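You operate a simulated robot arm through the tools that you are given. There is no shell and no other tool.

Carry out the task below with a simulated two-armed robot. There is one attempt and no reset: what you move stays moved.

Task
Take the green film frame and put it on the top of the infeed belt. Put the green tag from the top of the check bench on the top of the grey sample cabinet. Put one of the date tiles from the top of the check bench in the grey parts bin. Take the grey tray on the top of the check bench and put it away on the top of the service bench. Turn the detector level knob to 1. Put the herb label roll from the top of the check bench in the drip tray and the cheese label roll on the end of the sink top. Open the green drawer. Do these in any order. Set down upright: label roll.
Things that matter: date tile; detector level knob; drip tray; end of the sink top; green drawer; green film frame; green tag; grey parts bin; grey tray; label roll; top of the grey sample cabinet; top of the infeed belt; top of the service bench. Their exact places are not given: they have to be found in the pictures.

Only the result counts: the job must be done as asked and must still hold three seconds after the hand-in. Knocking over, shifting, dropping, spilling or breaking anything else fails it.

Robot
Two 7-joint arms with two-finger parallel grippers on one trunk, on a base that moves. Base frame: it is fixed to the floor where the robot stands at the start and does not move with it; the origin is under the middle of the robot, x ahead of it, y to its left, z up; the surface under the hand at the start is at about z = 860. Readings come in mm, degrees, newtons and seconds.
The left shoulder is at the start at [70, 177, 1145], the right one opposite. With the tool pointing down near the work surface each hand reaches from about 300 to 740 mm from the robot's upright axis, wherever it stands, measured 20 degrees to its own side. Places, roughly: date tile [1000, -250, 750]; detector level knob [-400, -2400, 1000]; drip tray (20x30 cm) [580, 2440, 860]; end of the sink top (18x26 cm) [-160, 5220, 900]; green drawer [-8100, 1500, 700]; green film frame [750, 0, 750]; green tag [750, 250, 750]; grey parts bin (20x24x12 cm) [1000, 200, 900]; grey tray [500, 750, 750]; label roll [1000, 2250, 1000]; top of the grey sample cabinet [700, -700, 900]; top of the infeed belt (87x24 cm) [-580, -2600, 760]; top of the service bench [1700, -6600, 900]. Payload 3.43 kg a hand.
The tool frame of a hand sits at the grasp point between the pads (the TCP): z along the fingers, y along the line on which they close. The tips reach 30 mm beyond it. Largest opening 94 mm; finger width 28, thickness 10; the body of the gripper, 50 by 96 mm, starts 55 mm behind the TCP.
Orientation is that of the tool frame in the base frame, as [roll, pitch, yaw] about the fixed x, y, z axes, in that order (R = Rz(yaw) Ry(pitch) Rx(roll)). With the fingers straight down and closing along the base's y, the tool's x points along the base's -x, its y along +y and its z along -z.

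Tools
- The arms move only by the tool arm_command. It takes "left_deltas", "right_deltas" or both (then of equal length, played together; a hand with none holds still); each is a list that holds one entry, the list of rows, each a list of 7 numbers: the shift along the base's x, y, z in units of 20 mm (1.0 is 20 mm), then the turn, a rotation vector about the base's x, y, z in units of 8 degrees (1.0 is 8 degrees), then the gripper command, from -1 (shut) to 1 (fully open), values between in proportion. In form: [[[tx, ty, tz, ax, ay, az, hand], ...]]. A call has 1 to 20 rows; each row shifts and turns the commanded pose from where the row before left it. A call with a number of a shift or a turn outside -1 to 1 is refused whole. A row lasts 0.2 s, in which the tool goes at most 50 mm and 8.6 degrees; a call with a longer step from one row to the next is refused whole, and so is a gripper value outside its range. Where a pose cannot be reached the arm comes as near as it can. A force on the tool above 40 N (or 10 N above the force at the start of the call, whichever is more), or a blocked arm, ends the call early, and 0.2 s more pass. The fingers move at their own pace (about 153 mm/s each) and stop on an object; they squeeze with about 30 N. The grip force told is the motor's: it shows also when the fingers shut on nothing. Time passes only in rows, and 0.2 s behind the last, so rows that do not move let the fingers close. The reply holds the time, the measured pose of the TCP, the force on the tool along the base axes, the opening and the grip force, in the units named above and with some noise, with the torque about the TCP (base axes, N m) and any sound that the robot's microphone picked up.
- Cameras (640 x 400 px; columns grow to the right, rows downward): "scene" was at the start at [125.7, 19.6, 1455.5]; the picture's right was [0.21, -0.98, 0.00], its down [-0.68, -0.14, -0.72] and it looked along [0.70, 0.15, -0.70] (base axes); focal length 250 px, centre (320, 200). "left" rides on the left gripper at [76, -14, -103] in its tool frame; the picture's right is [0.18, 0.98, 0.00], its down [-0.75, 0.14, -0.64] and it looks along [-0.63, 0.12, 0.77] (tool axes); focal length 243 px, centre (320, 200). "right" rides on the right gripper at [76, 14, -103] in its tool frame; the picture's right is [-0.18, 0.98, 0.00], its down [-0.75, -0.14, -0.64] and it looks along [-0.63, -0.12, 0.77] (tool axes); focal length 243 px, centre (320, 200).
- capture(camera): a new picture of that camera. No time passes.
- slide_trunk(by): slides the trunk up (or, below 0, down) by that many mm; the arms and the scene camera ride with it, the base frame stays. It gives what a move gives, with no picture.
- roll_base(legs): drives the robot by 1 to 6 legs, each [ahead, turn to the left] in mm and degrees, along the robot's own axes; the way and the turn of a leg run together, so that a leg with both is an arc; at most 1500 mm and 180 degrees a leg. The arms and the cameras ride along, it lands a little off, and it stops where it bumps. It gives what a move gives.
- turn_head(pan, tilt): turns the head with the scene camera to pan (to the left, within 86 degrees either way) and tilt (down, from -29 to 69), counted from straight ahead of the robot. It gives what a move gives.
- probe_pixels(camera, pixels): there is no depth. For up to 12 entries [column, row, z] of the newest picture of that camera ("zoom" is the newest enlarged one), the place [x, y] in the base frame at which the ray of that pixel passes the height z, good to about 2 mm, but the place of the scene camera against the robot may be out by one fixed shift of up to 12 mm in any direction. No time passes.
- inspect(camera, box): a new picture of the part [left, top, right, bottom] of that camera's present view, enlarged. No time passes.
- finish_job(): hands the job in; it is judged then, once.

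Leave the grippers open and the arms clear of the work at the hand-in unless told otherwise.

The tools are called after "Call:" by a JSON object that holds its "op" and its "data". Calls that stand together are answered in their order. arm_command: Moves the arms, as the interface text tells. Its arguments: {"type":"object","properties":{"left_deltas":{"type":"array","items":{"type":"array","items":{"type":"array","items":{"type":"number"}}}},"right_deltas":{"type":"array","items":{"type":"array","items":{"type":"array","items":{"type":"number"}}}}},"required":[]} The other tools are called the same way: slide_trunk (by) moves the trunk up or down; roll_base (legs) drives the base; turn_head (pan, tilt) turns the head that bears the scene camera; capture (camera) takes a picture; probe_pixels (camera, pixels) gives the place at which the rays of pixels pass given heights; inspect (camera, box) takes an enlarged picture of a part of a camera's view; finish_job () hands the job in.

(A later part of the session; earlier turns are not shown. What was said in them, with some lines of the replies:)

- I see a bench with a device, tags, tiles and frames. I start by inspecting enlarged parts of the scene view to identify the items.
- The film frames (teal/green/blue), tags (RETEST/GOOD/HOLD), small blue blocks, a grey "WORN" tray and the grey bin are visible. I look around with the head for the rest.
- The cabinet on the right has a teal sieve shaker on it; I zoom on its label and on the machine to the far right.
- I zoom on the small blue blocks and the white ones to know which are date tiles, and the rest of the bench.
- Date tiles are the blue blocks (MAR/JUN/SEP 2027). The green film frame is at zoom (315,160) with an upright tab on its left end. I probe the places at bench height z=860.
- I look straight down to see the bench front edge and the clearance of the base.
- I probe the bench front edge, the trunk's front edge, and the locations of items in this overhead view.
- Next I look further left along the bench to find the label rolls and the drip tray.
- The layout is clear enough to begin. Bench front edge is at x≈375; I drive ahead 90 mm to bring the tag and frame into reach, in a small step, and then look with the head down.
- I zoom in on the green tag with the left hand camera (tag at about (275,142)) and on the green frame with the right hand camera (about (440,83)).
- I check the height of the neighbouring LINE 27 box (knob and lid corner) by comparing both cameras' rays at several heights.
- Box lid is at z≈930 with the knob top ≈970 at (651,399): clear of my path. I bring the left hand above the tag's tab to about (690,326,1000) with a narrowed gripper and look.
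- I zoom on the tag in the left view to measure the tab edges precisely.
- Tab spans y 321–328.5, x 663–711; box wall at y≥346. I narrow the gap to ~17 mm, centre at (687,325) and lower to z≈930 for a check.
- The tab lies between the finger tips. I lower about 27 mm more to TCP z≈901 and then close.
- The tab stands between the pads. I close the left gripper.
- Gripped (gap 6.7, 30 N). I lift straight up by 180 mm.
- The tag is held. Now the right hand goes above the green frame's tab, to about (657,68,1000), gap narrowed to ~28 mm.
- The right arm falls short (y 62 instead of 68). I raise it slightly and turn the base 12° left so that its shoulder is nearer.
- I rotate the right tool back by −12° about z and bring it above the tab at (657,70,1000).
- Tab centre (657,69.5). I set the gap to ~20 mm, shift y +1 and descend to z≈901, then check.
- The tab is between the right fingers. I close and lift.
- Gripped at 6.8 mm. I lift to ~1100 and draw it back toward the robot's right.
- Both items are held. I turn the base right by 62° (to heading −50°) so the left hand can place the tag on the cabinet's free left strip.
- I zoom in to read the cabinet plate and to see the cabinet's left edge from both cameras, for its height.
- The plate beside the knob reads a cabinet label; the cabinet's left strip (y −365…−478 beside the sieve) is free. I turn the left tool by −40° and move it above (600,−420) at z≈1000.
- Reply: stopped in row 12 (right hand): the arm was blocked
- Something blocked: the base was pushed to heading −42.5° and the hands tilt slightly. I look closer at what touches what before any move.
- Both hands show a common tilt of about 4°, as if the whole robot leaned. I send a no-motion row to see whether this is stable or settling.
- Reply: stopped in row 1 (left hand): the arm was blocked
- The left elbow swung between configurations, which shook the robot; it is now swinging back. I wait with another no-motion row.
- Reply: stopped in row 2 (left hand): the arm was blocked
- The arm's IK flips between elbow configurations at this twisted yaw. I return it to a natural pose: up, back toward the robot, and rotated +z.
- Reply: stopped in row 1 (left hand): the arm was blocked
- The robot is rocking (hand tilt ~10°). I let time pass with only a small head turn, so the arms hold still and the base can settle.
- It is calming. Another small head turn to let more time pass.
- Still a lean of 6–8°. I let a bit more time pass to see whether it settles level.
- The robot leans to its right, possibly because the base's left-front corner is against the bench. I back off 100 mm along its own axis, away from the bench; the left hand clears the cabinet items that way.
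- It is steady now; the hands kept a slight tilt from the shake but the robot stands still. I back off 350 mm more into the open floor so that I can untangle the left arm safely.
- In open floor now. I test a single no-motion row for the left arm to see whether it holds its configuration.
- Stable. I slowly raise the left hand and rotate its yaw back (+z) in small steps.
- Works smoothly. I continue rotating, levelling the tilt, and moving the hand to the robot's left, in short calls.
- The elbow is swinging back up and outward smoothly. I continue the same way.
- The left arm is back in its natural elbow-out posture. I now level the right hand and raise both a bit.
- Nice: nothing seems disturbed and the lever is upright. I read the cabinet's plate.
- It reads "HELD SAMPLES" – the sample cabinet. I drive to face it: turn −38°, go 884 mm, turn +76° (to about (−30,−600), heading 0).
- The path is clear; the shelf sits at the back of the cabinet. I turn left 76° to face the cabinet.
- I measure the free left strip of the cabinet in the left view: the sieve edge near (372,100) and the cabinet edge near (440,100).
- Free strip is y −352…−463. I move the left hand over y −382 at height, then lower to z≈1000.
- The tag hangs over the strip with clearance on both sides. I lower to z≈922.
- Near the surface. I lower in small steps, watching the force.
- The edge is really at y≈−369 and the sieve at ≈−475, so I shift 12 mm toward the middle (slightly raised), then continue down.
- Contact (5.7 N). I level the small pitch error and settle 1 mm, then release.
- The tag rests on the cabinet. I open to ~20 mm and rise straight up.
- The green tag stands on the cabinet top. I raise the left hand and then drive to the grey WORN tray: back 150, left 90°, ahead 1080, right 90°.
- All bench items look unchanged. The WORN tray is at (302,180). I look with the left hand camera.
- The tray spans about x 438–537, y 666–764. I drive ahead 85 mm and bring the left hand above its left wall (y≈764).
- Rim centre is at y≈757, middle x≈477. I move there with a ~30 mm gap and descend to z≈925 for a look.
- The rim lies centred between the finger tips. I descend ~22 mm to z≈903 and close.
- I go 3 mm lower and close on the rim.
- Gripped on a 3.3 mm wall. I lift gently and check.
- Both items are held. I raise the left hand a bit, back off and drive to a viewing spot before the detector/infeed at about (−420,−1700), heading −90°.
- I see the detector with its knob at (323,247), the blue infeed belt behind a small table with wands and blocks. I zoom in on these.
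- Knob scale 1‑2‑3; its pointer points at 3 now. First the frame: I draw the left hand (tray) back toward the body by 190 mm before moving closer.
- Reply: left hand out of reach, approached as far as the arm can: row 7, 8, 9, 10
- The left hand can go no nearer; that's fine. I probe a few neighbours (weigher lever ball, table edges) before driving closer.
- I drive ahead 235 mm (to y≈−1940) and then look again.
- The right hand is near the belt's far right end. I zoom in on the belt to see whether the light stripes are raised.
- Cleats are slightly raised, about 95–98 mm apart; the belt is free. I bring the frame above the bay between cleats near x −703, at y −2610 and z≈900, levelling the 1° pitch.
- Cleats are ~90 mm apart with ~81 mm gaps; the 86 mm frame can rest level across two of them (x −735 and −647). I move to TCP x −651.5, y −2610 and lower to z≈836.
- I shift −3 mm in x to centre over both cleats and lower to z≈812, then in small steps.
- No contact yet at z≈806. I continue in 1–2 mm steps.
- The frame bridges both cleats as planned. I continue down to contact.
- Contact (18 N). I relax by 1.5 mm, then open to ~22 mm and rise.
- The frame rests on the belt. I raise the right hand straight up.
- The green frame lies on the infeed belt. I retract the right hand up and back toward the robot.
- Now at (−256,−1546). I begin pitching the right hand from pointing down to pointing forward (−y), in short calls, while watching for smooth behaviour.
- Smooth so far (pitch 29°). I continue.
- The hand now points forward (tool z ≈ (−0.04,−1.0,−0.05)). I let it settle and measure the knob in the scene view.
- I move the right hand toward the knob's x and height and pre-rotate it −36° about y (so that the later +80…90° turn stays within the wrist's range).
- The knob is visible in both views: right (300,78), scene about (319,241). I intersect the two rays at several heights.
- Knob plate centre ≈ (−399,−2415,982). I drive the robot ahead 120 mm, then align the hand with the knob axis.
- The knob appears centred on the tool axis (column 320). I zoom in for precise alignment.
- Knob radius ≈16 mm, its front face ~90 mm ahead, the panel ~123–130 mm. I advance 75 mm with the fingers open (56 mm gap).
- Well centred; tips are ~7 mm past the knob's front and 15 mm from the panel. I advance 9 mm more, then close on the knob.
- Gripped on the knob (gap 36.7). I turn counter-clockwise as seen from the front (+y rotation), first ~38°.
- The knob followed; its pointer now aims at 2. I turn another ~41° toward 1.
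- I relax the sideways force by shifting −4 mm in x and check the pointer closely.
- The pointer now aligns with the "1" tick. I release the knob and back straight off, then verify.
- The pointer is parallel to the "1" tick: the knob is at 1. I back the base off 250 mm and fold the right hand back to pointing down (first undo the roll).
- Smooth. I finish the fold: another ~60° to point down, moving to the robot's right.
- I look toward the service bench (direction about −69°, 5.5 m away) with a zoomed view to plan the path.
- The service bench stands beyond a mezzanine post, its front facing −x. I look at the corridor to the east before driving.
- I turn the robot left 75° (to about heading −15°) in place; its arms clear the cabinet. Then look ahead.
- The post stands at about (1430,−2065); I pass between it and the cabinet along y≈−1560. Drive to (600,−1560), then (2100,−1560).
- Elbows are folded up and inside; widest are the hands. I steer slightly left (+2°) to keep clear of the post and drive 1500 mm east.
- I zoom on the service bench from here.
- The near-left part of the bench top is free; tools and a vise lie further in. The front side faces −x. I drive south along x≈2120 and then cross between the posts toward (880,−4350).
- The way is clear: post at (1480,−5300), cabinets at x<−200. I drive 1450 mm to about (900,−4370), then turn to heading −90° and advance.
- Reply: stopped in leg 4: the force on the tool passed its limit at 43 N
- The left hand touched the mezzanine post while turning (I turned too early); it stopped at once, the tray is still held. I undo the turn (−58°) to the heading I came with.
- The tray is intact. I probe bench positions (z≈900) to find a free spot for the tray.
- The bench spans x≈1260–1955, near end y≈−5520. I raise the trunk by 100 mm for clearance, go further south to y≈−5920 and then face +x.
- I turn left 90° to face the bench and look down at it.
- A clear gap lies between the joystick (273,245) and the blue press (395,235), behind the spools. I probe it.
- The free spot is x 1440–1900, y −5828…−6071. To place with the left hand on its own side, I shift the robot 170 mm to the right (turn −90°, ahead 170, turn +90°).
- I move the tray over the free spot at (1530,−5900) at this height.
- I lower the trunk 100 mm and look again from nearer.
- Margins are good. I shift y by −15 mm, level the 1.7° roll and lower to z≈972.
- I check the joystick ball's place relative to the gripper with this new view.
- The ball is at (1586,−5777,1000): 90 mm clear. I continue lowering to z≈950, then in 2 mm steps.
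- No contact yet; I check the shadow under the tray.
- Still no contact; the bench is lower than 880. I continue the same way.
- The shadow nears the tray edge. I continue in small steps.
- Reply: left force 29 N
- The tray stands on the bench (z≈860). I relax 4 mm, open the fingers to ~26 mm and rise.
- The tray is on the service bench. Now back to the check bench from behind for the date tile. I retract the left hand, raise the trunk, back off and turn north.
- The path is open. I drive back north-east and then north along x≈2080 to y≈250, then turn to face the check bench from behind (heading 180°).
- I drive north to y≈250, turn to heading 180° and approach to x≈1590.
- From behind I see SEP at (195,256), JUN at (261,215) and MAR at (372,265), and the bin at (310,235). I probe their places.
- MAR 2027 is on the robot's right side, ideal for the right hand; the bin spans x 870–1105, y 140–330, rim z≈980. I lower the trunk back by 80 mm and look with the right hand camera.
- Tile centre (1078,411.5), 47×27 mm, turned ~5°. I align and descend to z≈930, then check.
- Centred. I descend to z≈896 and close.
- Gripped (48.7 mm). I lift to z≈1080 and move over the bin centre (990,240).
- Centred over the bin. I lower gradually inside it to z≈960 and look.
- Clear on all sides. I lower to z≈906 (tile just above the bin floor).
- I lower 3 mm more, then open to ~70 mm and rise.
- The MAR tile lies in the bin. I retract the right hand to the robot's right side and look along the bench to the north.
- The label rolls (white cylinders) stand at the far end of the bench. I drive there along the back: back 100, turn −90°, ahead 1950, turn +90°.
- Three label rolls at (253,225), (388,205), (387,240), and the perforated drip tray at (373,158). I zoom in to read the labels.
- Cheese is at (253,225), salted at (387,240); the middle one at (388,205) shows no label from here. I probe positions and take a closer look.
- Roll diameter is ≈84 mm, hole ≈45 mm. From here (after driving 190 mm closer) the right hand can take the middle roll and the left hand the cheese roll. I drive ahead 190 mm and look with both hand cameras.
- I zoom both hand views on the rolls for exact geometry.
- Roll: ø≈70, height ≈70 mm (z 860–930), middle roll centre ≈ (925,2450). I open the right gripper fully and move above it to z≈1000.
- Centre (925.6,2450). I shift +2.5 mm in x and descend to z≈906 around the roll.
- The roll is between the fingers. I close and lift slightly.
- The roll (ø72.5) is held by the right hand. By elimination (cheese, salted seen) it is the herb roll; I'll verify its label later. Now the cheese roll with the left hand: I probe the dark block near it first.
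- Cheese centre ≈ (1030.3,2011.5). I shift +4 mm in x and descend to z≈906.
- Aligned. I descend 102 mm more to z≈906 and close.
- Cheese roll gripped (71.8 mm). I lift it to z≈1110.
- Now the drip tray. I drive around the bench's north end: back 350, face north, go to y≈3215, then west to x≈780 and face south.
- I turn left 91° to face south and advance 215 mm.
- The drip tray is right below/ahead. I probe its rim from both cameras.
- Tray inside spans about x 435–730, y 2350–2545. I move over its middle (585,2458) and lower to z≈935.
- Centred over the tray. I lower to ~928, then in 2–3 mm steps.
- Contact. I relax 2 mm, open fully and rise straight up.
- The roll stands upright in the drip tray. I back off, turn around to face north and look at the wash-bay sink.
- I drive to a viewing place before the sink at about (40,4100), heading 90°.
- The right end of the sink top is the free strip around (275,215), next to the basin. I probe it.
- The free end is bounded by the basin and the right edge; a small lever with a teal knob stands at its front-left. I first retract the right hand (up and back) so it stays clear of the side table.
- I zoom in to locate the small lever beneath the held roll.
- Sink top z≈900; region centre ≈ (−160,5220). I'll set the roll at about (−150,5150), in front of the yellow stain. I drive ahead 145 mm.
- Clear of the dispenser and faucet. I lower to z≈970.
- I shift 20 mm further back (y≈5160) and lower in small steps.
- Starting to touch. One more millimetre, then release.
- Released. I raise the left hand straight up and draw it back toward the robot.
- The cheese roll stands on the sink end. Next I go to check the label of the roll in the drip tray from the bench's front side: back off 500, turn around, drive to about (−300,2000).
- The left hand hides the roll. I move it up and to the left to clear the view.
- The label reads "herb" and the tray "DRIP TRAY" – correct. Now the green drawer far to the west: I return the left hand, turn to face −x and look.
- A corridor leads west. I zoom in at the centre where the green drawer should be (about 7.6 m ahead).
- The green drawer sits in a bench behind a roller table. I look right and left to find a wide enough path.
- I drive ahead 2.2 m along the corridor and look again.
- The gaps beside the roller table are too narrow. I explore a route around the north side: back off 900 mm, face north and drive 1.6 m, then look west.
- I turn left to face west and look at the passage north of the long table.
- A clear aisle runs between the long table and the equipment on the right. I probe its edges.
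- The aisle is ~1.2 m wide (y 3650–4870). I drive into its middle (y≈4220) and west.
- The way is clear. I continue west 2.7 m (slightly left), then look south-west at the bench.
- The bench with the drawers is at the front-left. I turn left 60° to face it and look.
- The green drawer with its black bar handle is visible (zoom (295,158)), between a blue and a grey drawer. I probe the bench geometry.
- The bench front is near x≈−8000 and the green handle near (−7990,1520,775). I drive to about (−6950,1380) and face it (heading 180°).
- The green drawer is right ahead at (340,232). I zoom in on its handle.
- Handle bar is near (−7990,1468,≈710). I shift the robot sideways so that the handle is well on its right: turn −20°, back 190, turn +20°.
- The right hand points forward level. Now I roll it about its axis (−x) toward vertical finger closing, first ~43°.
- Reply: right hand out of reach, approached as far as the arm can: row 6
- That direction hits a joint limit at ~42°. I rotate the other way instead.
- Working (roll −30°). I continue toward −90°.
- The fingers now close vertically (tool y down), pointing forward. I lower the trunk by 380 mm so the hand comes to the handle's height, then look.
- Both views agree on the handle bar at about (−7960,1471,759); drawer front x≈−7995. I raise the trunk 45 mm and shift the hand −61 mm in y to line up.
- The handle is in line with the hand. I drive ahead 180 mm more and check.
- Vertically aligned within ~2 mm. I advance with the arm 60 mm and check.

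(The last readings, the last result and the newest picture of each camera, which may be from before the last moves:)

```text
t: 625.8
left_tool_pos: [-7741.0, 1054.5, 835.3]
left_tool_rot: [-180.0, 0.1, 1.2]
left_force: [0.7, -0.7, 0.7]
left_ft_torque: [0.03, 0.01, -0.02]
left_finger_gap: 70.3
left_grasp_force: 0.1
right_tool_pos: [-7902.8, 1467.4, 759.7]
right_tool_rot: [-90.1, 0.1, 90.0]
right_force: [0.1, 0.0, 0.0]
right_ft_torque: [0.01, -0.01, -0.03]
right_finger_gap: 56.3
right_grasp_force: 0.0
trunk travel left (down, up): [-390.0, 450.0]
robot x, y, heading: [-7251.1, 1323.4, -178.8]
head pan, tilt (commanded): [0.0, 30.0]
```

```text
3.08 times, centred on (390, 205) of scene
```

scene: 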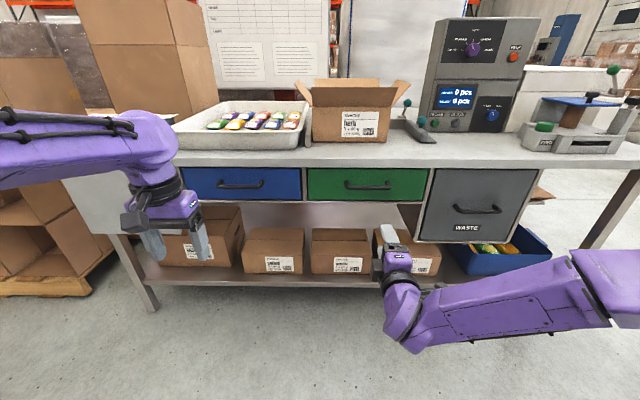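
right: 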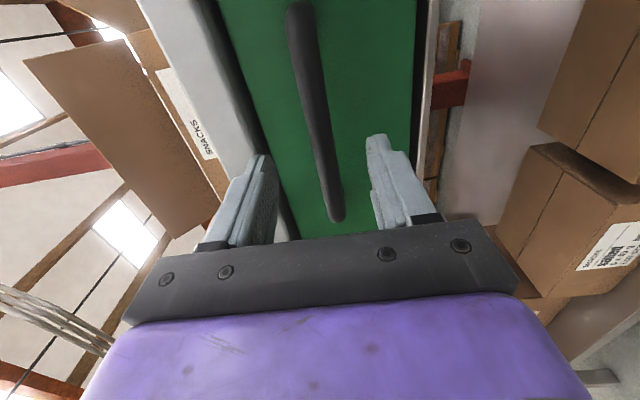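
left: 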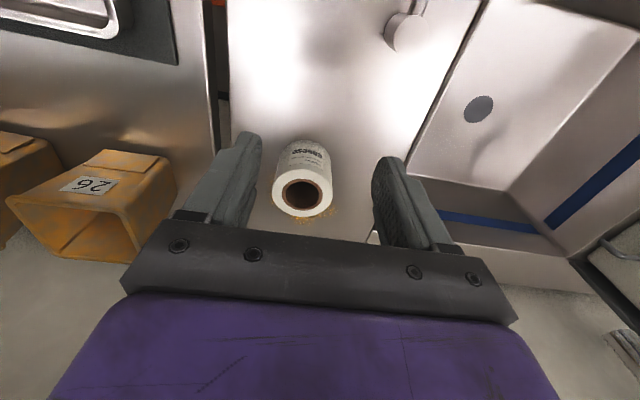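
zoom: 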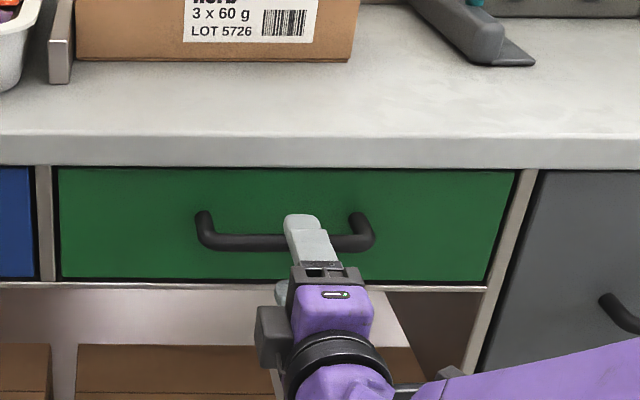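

The bar lies between the fingers vertically; tips are ~27 mm short. I advance 42 mm gently.

Call:
{"op": "arm_command", "data": {"right_deltas": [[[-0.6, 0, 0, 0, 0, 0, 0.2], [-0.6, 0, 0, 0, 0, 0, 0.2], [-0.5, 0, 0, 0, 0, 0, 0.2], [-0.4, 0, 0, 0, 0, 0, 0.2], [0, 0, 0, 0, 0, 0, 0.2]]]}}

Call:
{"op": "capture", "data": {"camera": "right"}}

Call:
{"op": "inspect", "data": {"camera": "scene", "box": [300, 140, 480, 270]}}

```text
t: 627.0
left_tool_pos: [-7741.2, 1054.8, 834.7]
left_tool_rot: [-180.0, 0.0, 1.3]
left_force: [0.5, -0.8, -0.1]
left_ft_torque: [-0.01, -0.02, -0.01]
left_finger_gap: 70.3
left_grasp_force: 0.0
right_tool_pos: [-7945.0, 1468.8, 760.3]
right_tool_rot: [-90.1, 0.1, 89.9]
right_force: [0.4, -0.5, 0.1]
right_ft_torque: [-0.02, -0.03, -0.02]
right_finger_gap: 56.5
right_grasp_force: 0.0
trunk travel left (down, up): [-390.0, 450.0]
robot x, y, heading: [-7250.9, 1321.6, -178.9]
head pan, tilt (commanded): [0.0, 30.0]
```

```text
taken
```

right: 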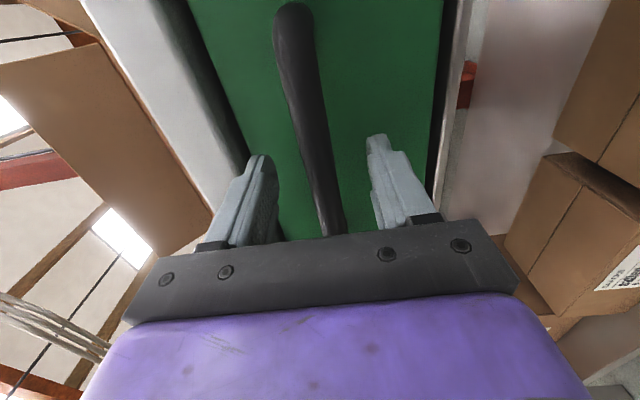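

```text
3.08 times, centred on (390, 205) of scene
```

zoom: 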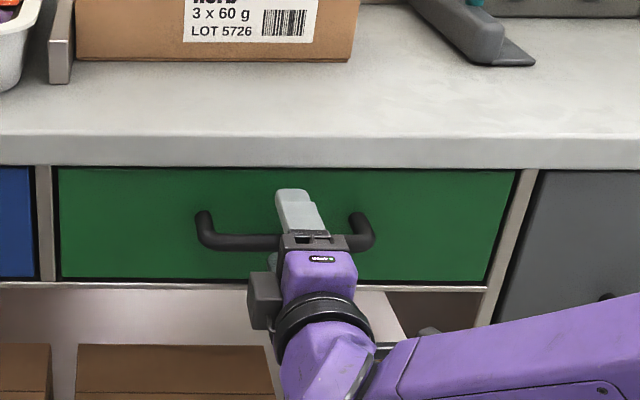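

The bar appears between the pads. I close the gripper on it.

Call:
{"op": "arm_command", "data": {"right_deltas": [[[0, 0, 0, 0, 0, 0, -0.3], [0, 0, 0, 0, 0, 0, -0.6], [0, 0, 0, 0, 0, 0, -1], [0, 0, 0, 0, 0, 0, -1]]]}}

Call:
{"op": "capture", "data": {"camera": "right"}}

```text
t: 628.0
left_tool_pos: [-7741.5, 1055.1, 834.5]
left_tool_rot: [180.0, -0.1, 1.3]
left_force: [-0.2, 0.0, -0.7]
left_ft_torque: [0.03, -0.01, 0.01]
left_finger_gap: 70.6
left_grasp_force: 0.1
right_tool_pos: [-7945.8, 1468.3, 757.1]
right_tool_rot: [-90.3, 0.1, 89.8]
right_force: [5.8, -1.4, -10.2]
right_ft_torque: [0.16, 0.02, -0.07]
right_finger_gap: 19.4
right_grasp_force: 45.0
trunk travel left (down, up): [-390.0, 450.0]
robot x, y, heading: [-7252.3, 1320.3, -178.7]
head pan, tilt (commanded): [0.0, 30.0]
```

```text
taken
```

right: 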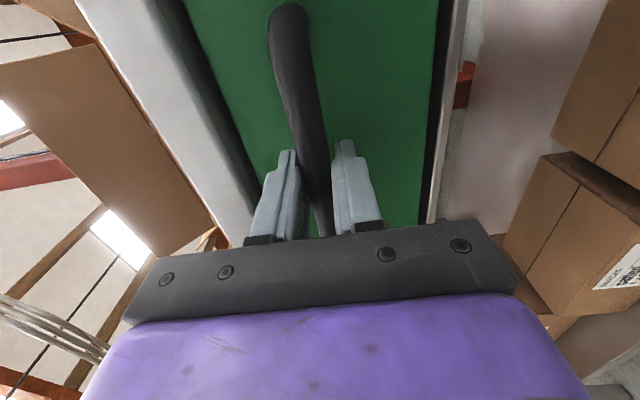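

Gripped on the bar (19 mm). I relieve the vertical force and pull out 100 mm with the arm.

Call:
{"op": "arm_command", "data": {"right_deltas": [[[0, 0, -0.15, 0, 0, 0, -1], [0.3, 0, 0, 0, 0, 0, -1], [0.5, 0, 0, 0, 0, 0, -1], [0.5, 0, 0, 0, 0, 0, -1], [0.5, 0, 0, 0, 0, 0, -1], [0.5, 0, 0, 0, 0, 0, -1]]]}}

Call:
{"op": "inspect", "data": {"camera": "scene", "box": [270, 120, 480, 290]}}

```text
t: 629.4
left_tool_pos: [-7739.7, 1054.6, 834.8]
left_tool_rot: [-180.0, 0.0, 1.4]
left_force: [-0.4, -0.6, 0.5]
left_ft_torque: [0.0, 0.01, 0.0]
left_finger_gap: 70.4
left_grasp_force: 0.2
right_tool_pos: [-7899.8, 1469.6, 757.8]
right_tool_rot: [-89.9, 0.0, 89.7]
right_force: [1.3, 1.7, 5.1]
right_ft_torque: [0.1, -0.07, -0.08]
right_finger_gap: 19.7
right_grasp_force: 45.0
trunk travel left (down, up): [-390.0, 450.0]
robot x, y, heading: [-7251.7, 1323.0, -179.0]
head pan, tilt (commanded): [0.0, 30.0]
```

```text
2.35 times, centred on (375, 205) of scene
```

zoom: 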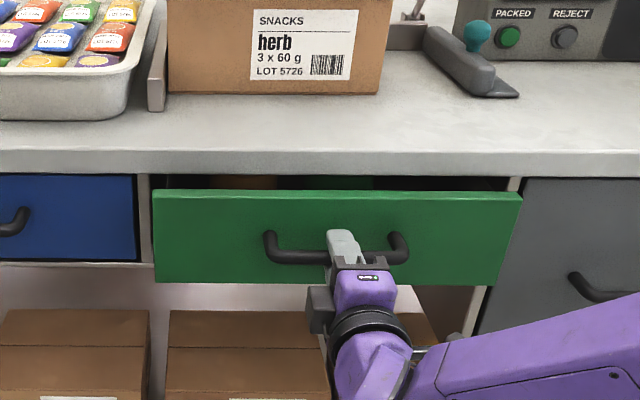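

The drawer is opening (46 mm). I continue by backing the base 150 mm.

Call:
{"op": "roll_base", "data": {"legs": [[-150, 0]]}}

Call:
{"op": "inspect", "data": {"camera": "scene", "box": [270, 120, 480, 290]}}

```text
t: 630.8
left_tool_pos: [-7590.2, 1055.8, 835.5]
left_tool_rot: [-179.8, 0.1, 1.3]
left_force: [0.0, -0.5, -0.3]
left_ft_torque: [-0.02, 0.05, 0.01]
left_finger_gap: 70.5
left_grasp_force: 0.1
right_tool_pos: [-7747.9, 1468.6, 757.4]
right_tool_rot: [-90.0, -0.1, 90.0]
right_force: [0.9, -8.4, 4.7]
right_ft_torque: [-0.02, 0.01, 0.66]
right_finger_gap: 19.6
right_grasp_force: 45.3
trunk travel left (down, up): [-390.0, 450.0]
robot x, y, heading: [-7100.2, 1325.0, -178.8]
head pan, tilt (commanded): [0.0, 30.0]
```

```text
2.35 times, centred on (375, 205) of scene
```

zoom: 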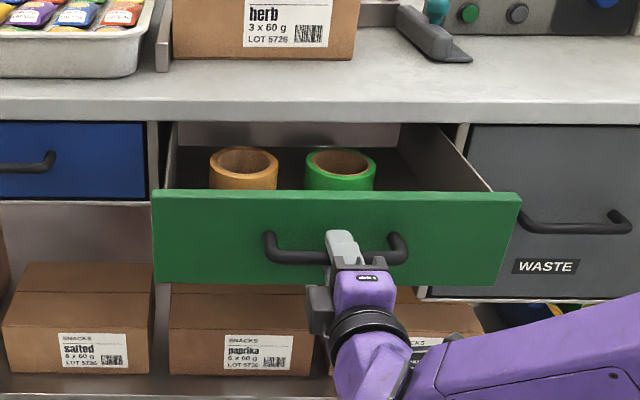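

Open by ~200 mm (tape rolls inside). I pull a bit further, watching the force for the end stop.

Call:
{"op": "roll_base", "data": {"legs": [[-60, 0]]}}

Call:
{"op": "roll_base", "data": {"legs": [[-50, 0]]}}

Call:
{"op": "inspect", "data": {"camera": "scene", "box": [270, 120, 480, 290]}}

```text
t: 631.7
left_tool_pos: [-7528.7, 1058.5, 834.7]
left_tool_rot: [-179.9, 0.1, 1.3]
left_force: [-0.4, 0.6, 0.0]
left_ft_torque: [0.0, 0.01, 0.03]
left_finger_gap: 70.4
left_grasp_force: 0.1
right_tool_pos: [-7688.1, 1471.3, 758.4]
right_tool_rot: [-90.0, 0.0, 90.1]
right_force: [0.6, -7.4, 4.9]
right_ft_torque: [-0.02, -0.03, 0.4]
right_finger_gap: 19.2
right_grasp_force: 44.7
trunk travel left (down, up): [-390.0, 450.0]
robot x, y, heading: [-7042.8, 1328.6, -178.9]
head pan, tilt (commanded): [0.0, 30.0]
```

```text
t: 632.7
left_tool_pos: [-7489.9, 1058.4, 836.1]
left_tool_rot: [-180.0, 0.2, 1.4]
left_force: [0.4, -0.2, 0.1]
left_ft_torque: [0.01, 0.01, 0.01]
left_finger_gap: 70.4
left_grasp_force: 0.0
right_tool_pos: [-7651.1, 1471.0, 757.6]
right_tool_rot: [-90.0, 0.0, 90.2]
right_force: [0.7, -1.4, 2.5]
right_ft_torque: [0.11, 0.01, -0.36]
right_finger_gap: 15.6
right_grasp_force: 45.2
trunk travel left (down, up): [-390.0, 450.0]
robot x, y, heading: [-7001.4, 1328.5, -178.4]
head pan, tilt (commanded): [0.0, 30.0]
stopped in leg 1: the force on the tool passed its limit at 101 N (the readings are from after the stop); the commanded pose is now the measured one
```

```text
2.35 times, centred on (375, 205) of scene
```

zoom: 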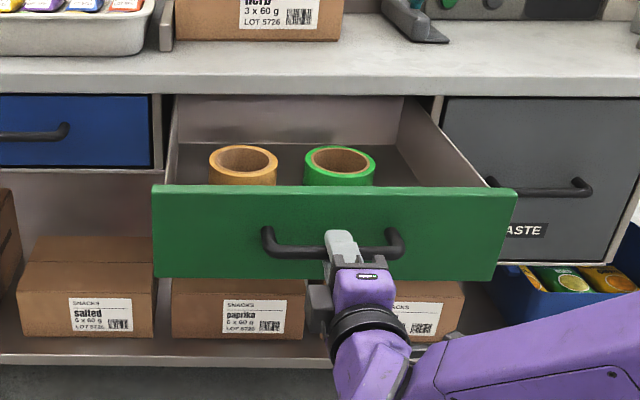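

The drawer reached its end stop – fully open. I open the gripper and withdraw straight back.

Call:
{"op": "arm_command", "data": {"right_deltas": [[[0, 0, 0, 0, 0, 0, -0.3], [0, 0, 0, 0, 0, 0, 0.2], [0, 0, 0, 0, 0, 0, 0.2], [0.4, 0, 0, 0, 0, 0, 0.2], [0.8, 0, 0, 0, 0, 0, 0.2], [0.8, 0, 0, 0, 0, 0, 0.2]]]}}

Call:
{"op": "capture", "data": {"camera": "right"}}

Call:
{"op": "inspect", "data": {"camera": "scene", "box": [270, 120, 480, 290]}}

```text
t: 634.1
left_tool_pos: [-7489.3, 1058.3, 836.5]
left_tool_rot: [-179.9, 0.2, 1.4]
left_force: [0.7, -1.2, -0.4]
left_ft_torque: [0.01, -0.02, -0.03]
left_finger_gap: 70.7
left_grasp_force: 0.1
right_tool_pos: [-7611.1, 1471.2, 757.1]
right_tool_rot: [-90.1, 0.2, 90.1]
right_force: [0.0, 0.2, 0.2]
right_ft_torque: [0.01, 0.01, 0.04]
right_finger_gap: 56.5
right_grasp_force: 0.0
trunk travel left (down, up): [-390.0, 450.0]
robot x, y, heading: [-7001.4, 1329.4, -178.9]
head pan, tilt (commanded): [0.0, 30.0]
```

```text
taken
```

right: 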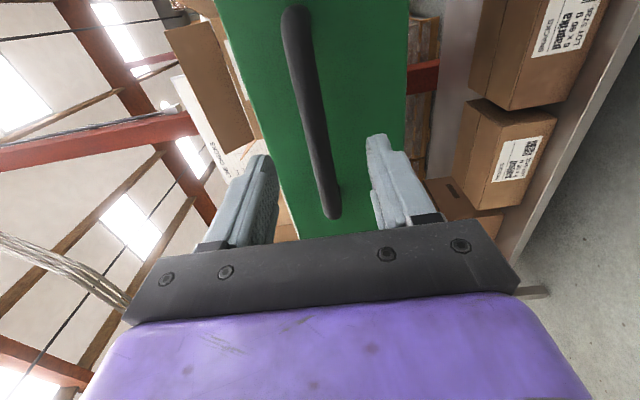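

```text
2.35 times, centred on (375, 205) of scene
```

zoom: 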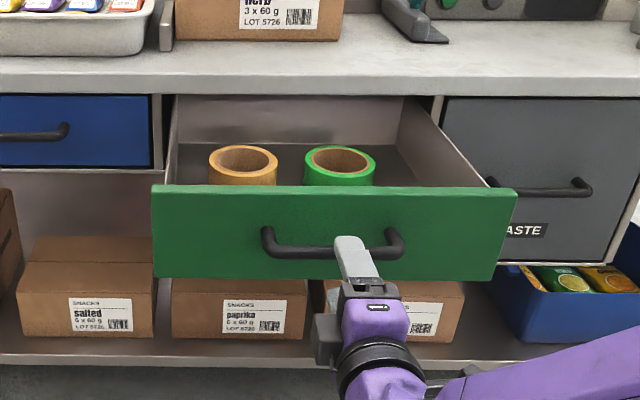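

Released. I back the base away 400 mm, then take a last look at the drawer.

Call:
{"op": "roll_base", "data": {"legs": [[-400, 0]]}}

Call:
{"op": "capture", "data": {"camera": "scene"}}

```text
t: 636.6
left_tool_pos: [-7088.2, 1067.7, 835.9]
left_tool_rot: [-179.9, 0.3, 1.4]
left_force: [-0.2, 0.3, 0.3]
left_ft_torque: [0.0, 0.01, -0.01]
left_finger_gap: 70.5
left_grasp_force: 0.2
right_tool_pos: [-7209.6, 1480.0, 756.1]
right_tool_rot: [-90.0, 0.1, 90.1]
right_force: [-0.7, -0.8, -0.6]
right_ft_torque: [0.01, 0.01, 0.01]
right_finger_gap: 56.2
right_grasp_force: 0.1
trunk travel left (down, up): [-390.0, 450.0]
robot x, y, heading: [-6598.4, 1335.5, -178.6]
head pan, tilt (commanded): [0.0, 30.0]
```

```text
taken
```

scene: 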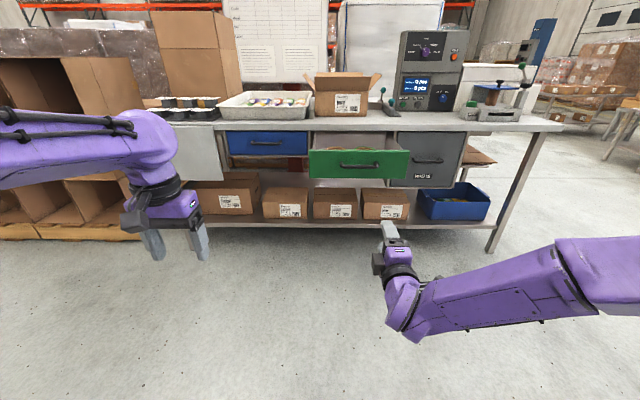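

All parts of the task are done: frame on the belt, tag on the cabinet, tile in the bin, tray on the service bench, knob at 1, herb roll in the drip tray, cheese roll on the sink end, green drawer open. Grippers are open and clear, so I hand in.

Call:
{"op": "finish_job", "data": {}}

```text
The job is handed in.
```

I finished every part of the task and handed the job in. The hand-in was accepted, but no pass or fail came back.

| Item | Result |
|---|---|
| Green film frame | On the infeed belt, resting level across two of the raised cleats |
| Green tag (GOOD) | On top of the sample cabinet, between its left edge and the sieve |
| Date tile (MAR 2027) | In the grey parts bin |
| Grey tray (WORN) | On the service bench, between the joystick and the blue press |
| Detector level knob | Turned from 3 to 1; the pointer lines up with the 1 mark |
| Herb label roll | Upright in the drip tray, label checked |
| Cheese label roll | Upright on the end of the sink top |
| Green drawer | Pulled fully open to its end stop |

Two contacts or upsets happened on the way that could matter to the judging:
- **Check bench:** while I was carrying the tag, the left arm's elbow swung over suddenly and rocked the robot. The base moved a few centimetres, close to the bench front. The bench and sample cabinet items looked unchanged in later pictures.
- **Service bench:** the left hand touched a mezzanine post during a turn. It stopped at 43 N, and the tray stayed in the grip.

Both grippers are open and both arms are clear of the work.
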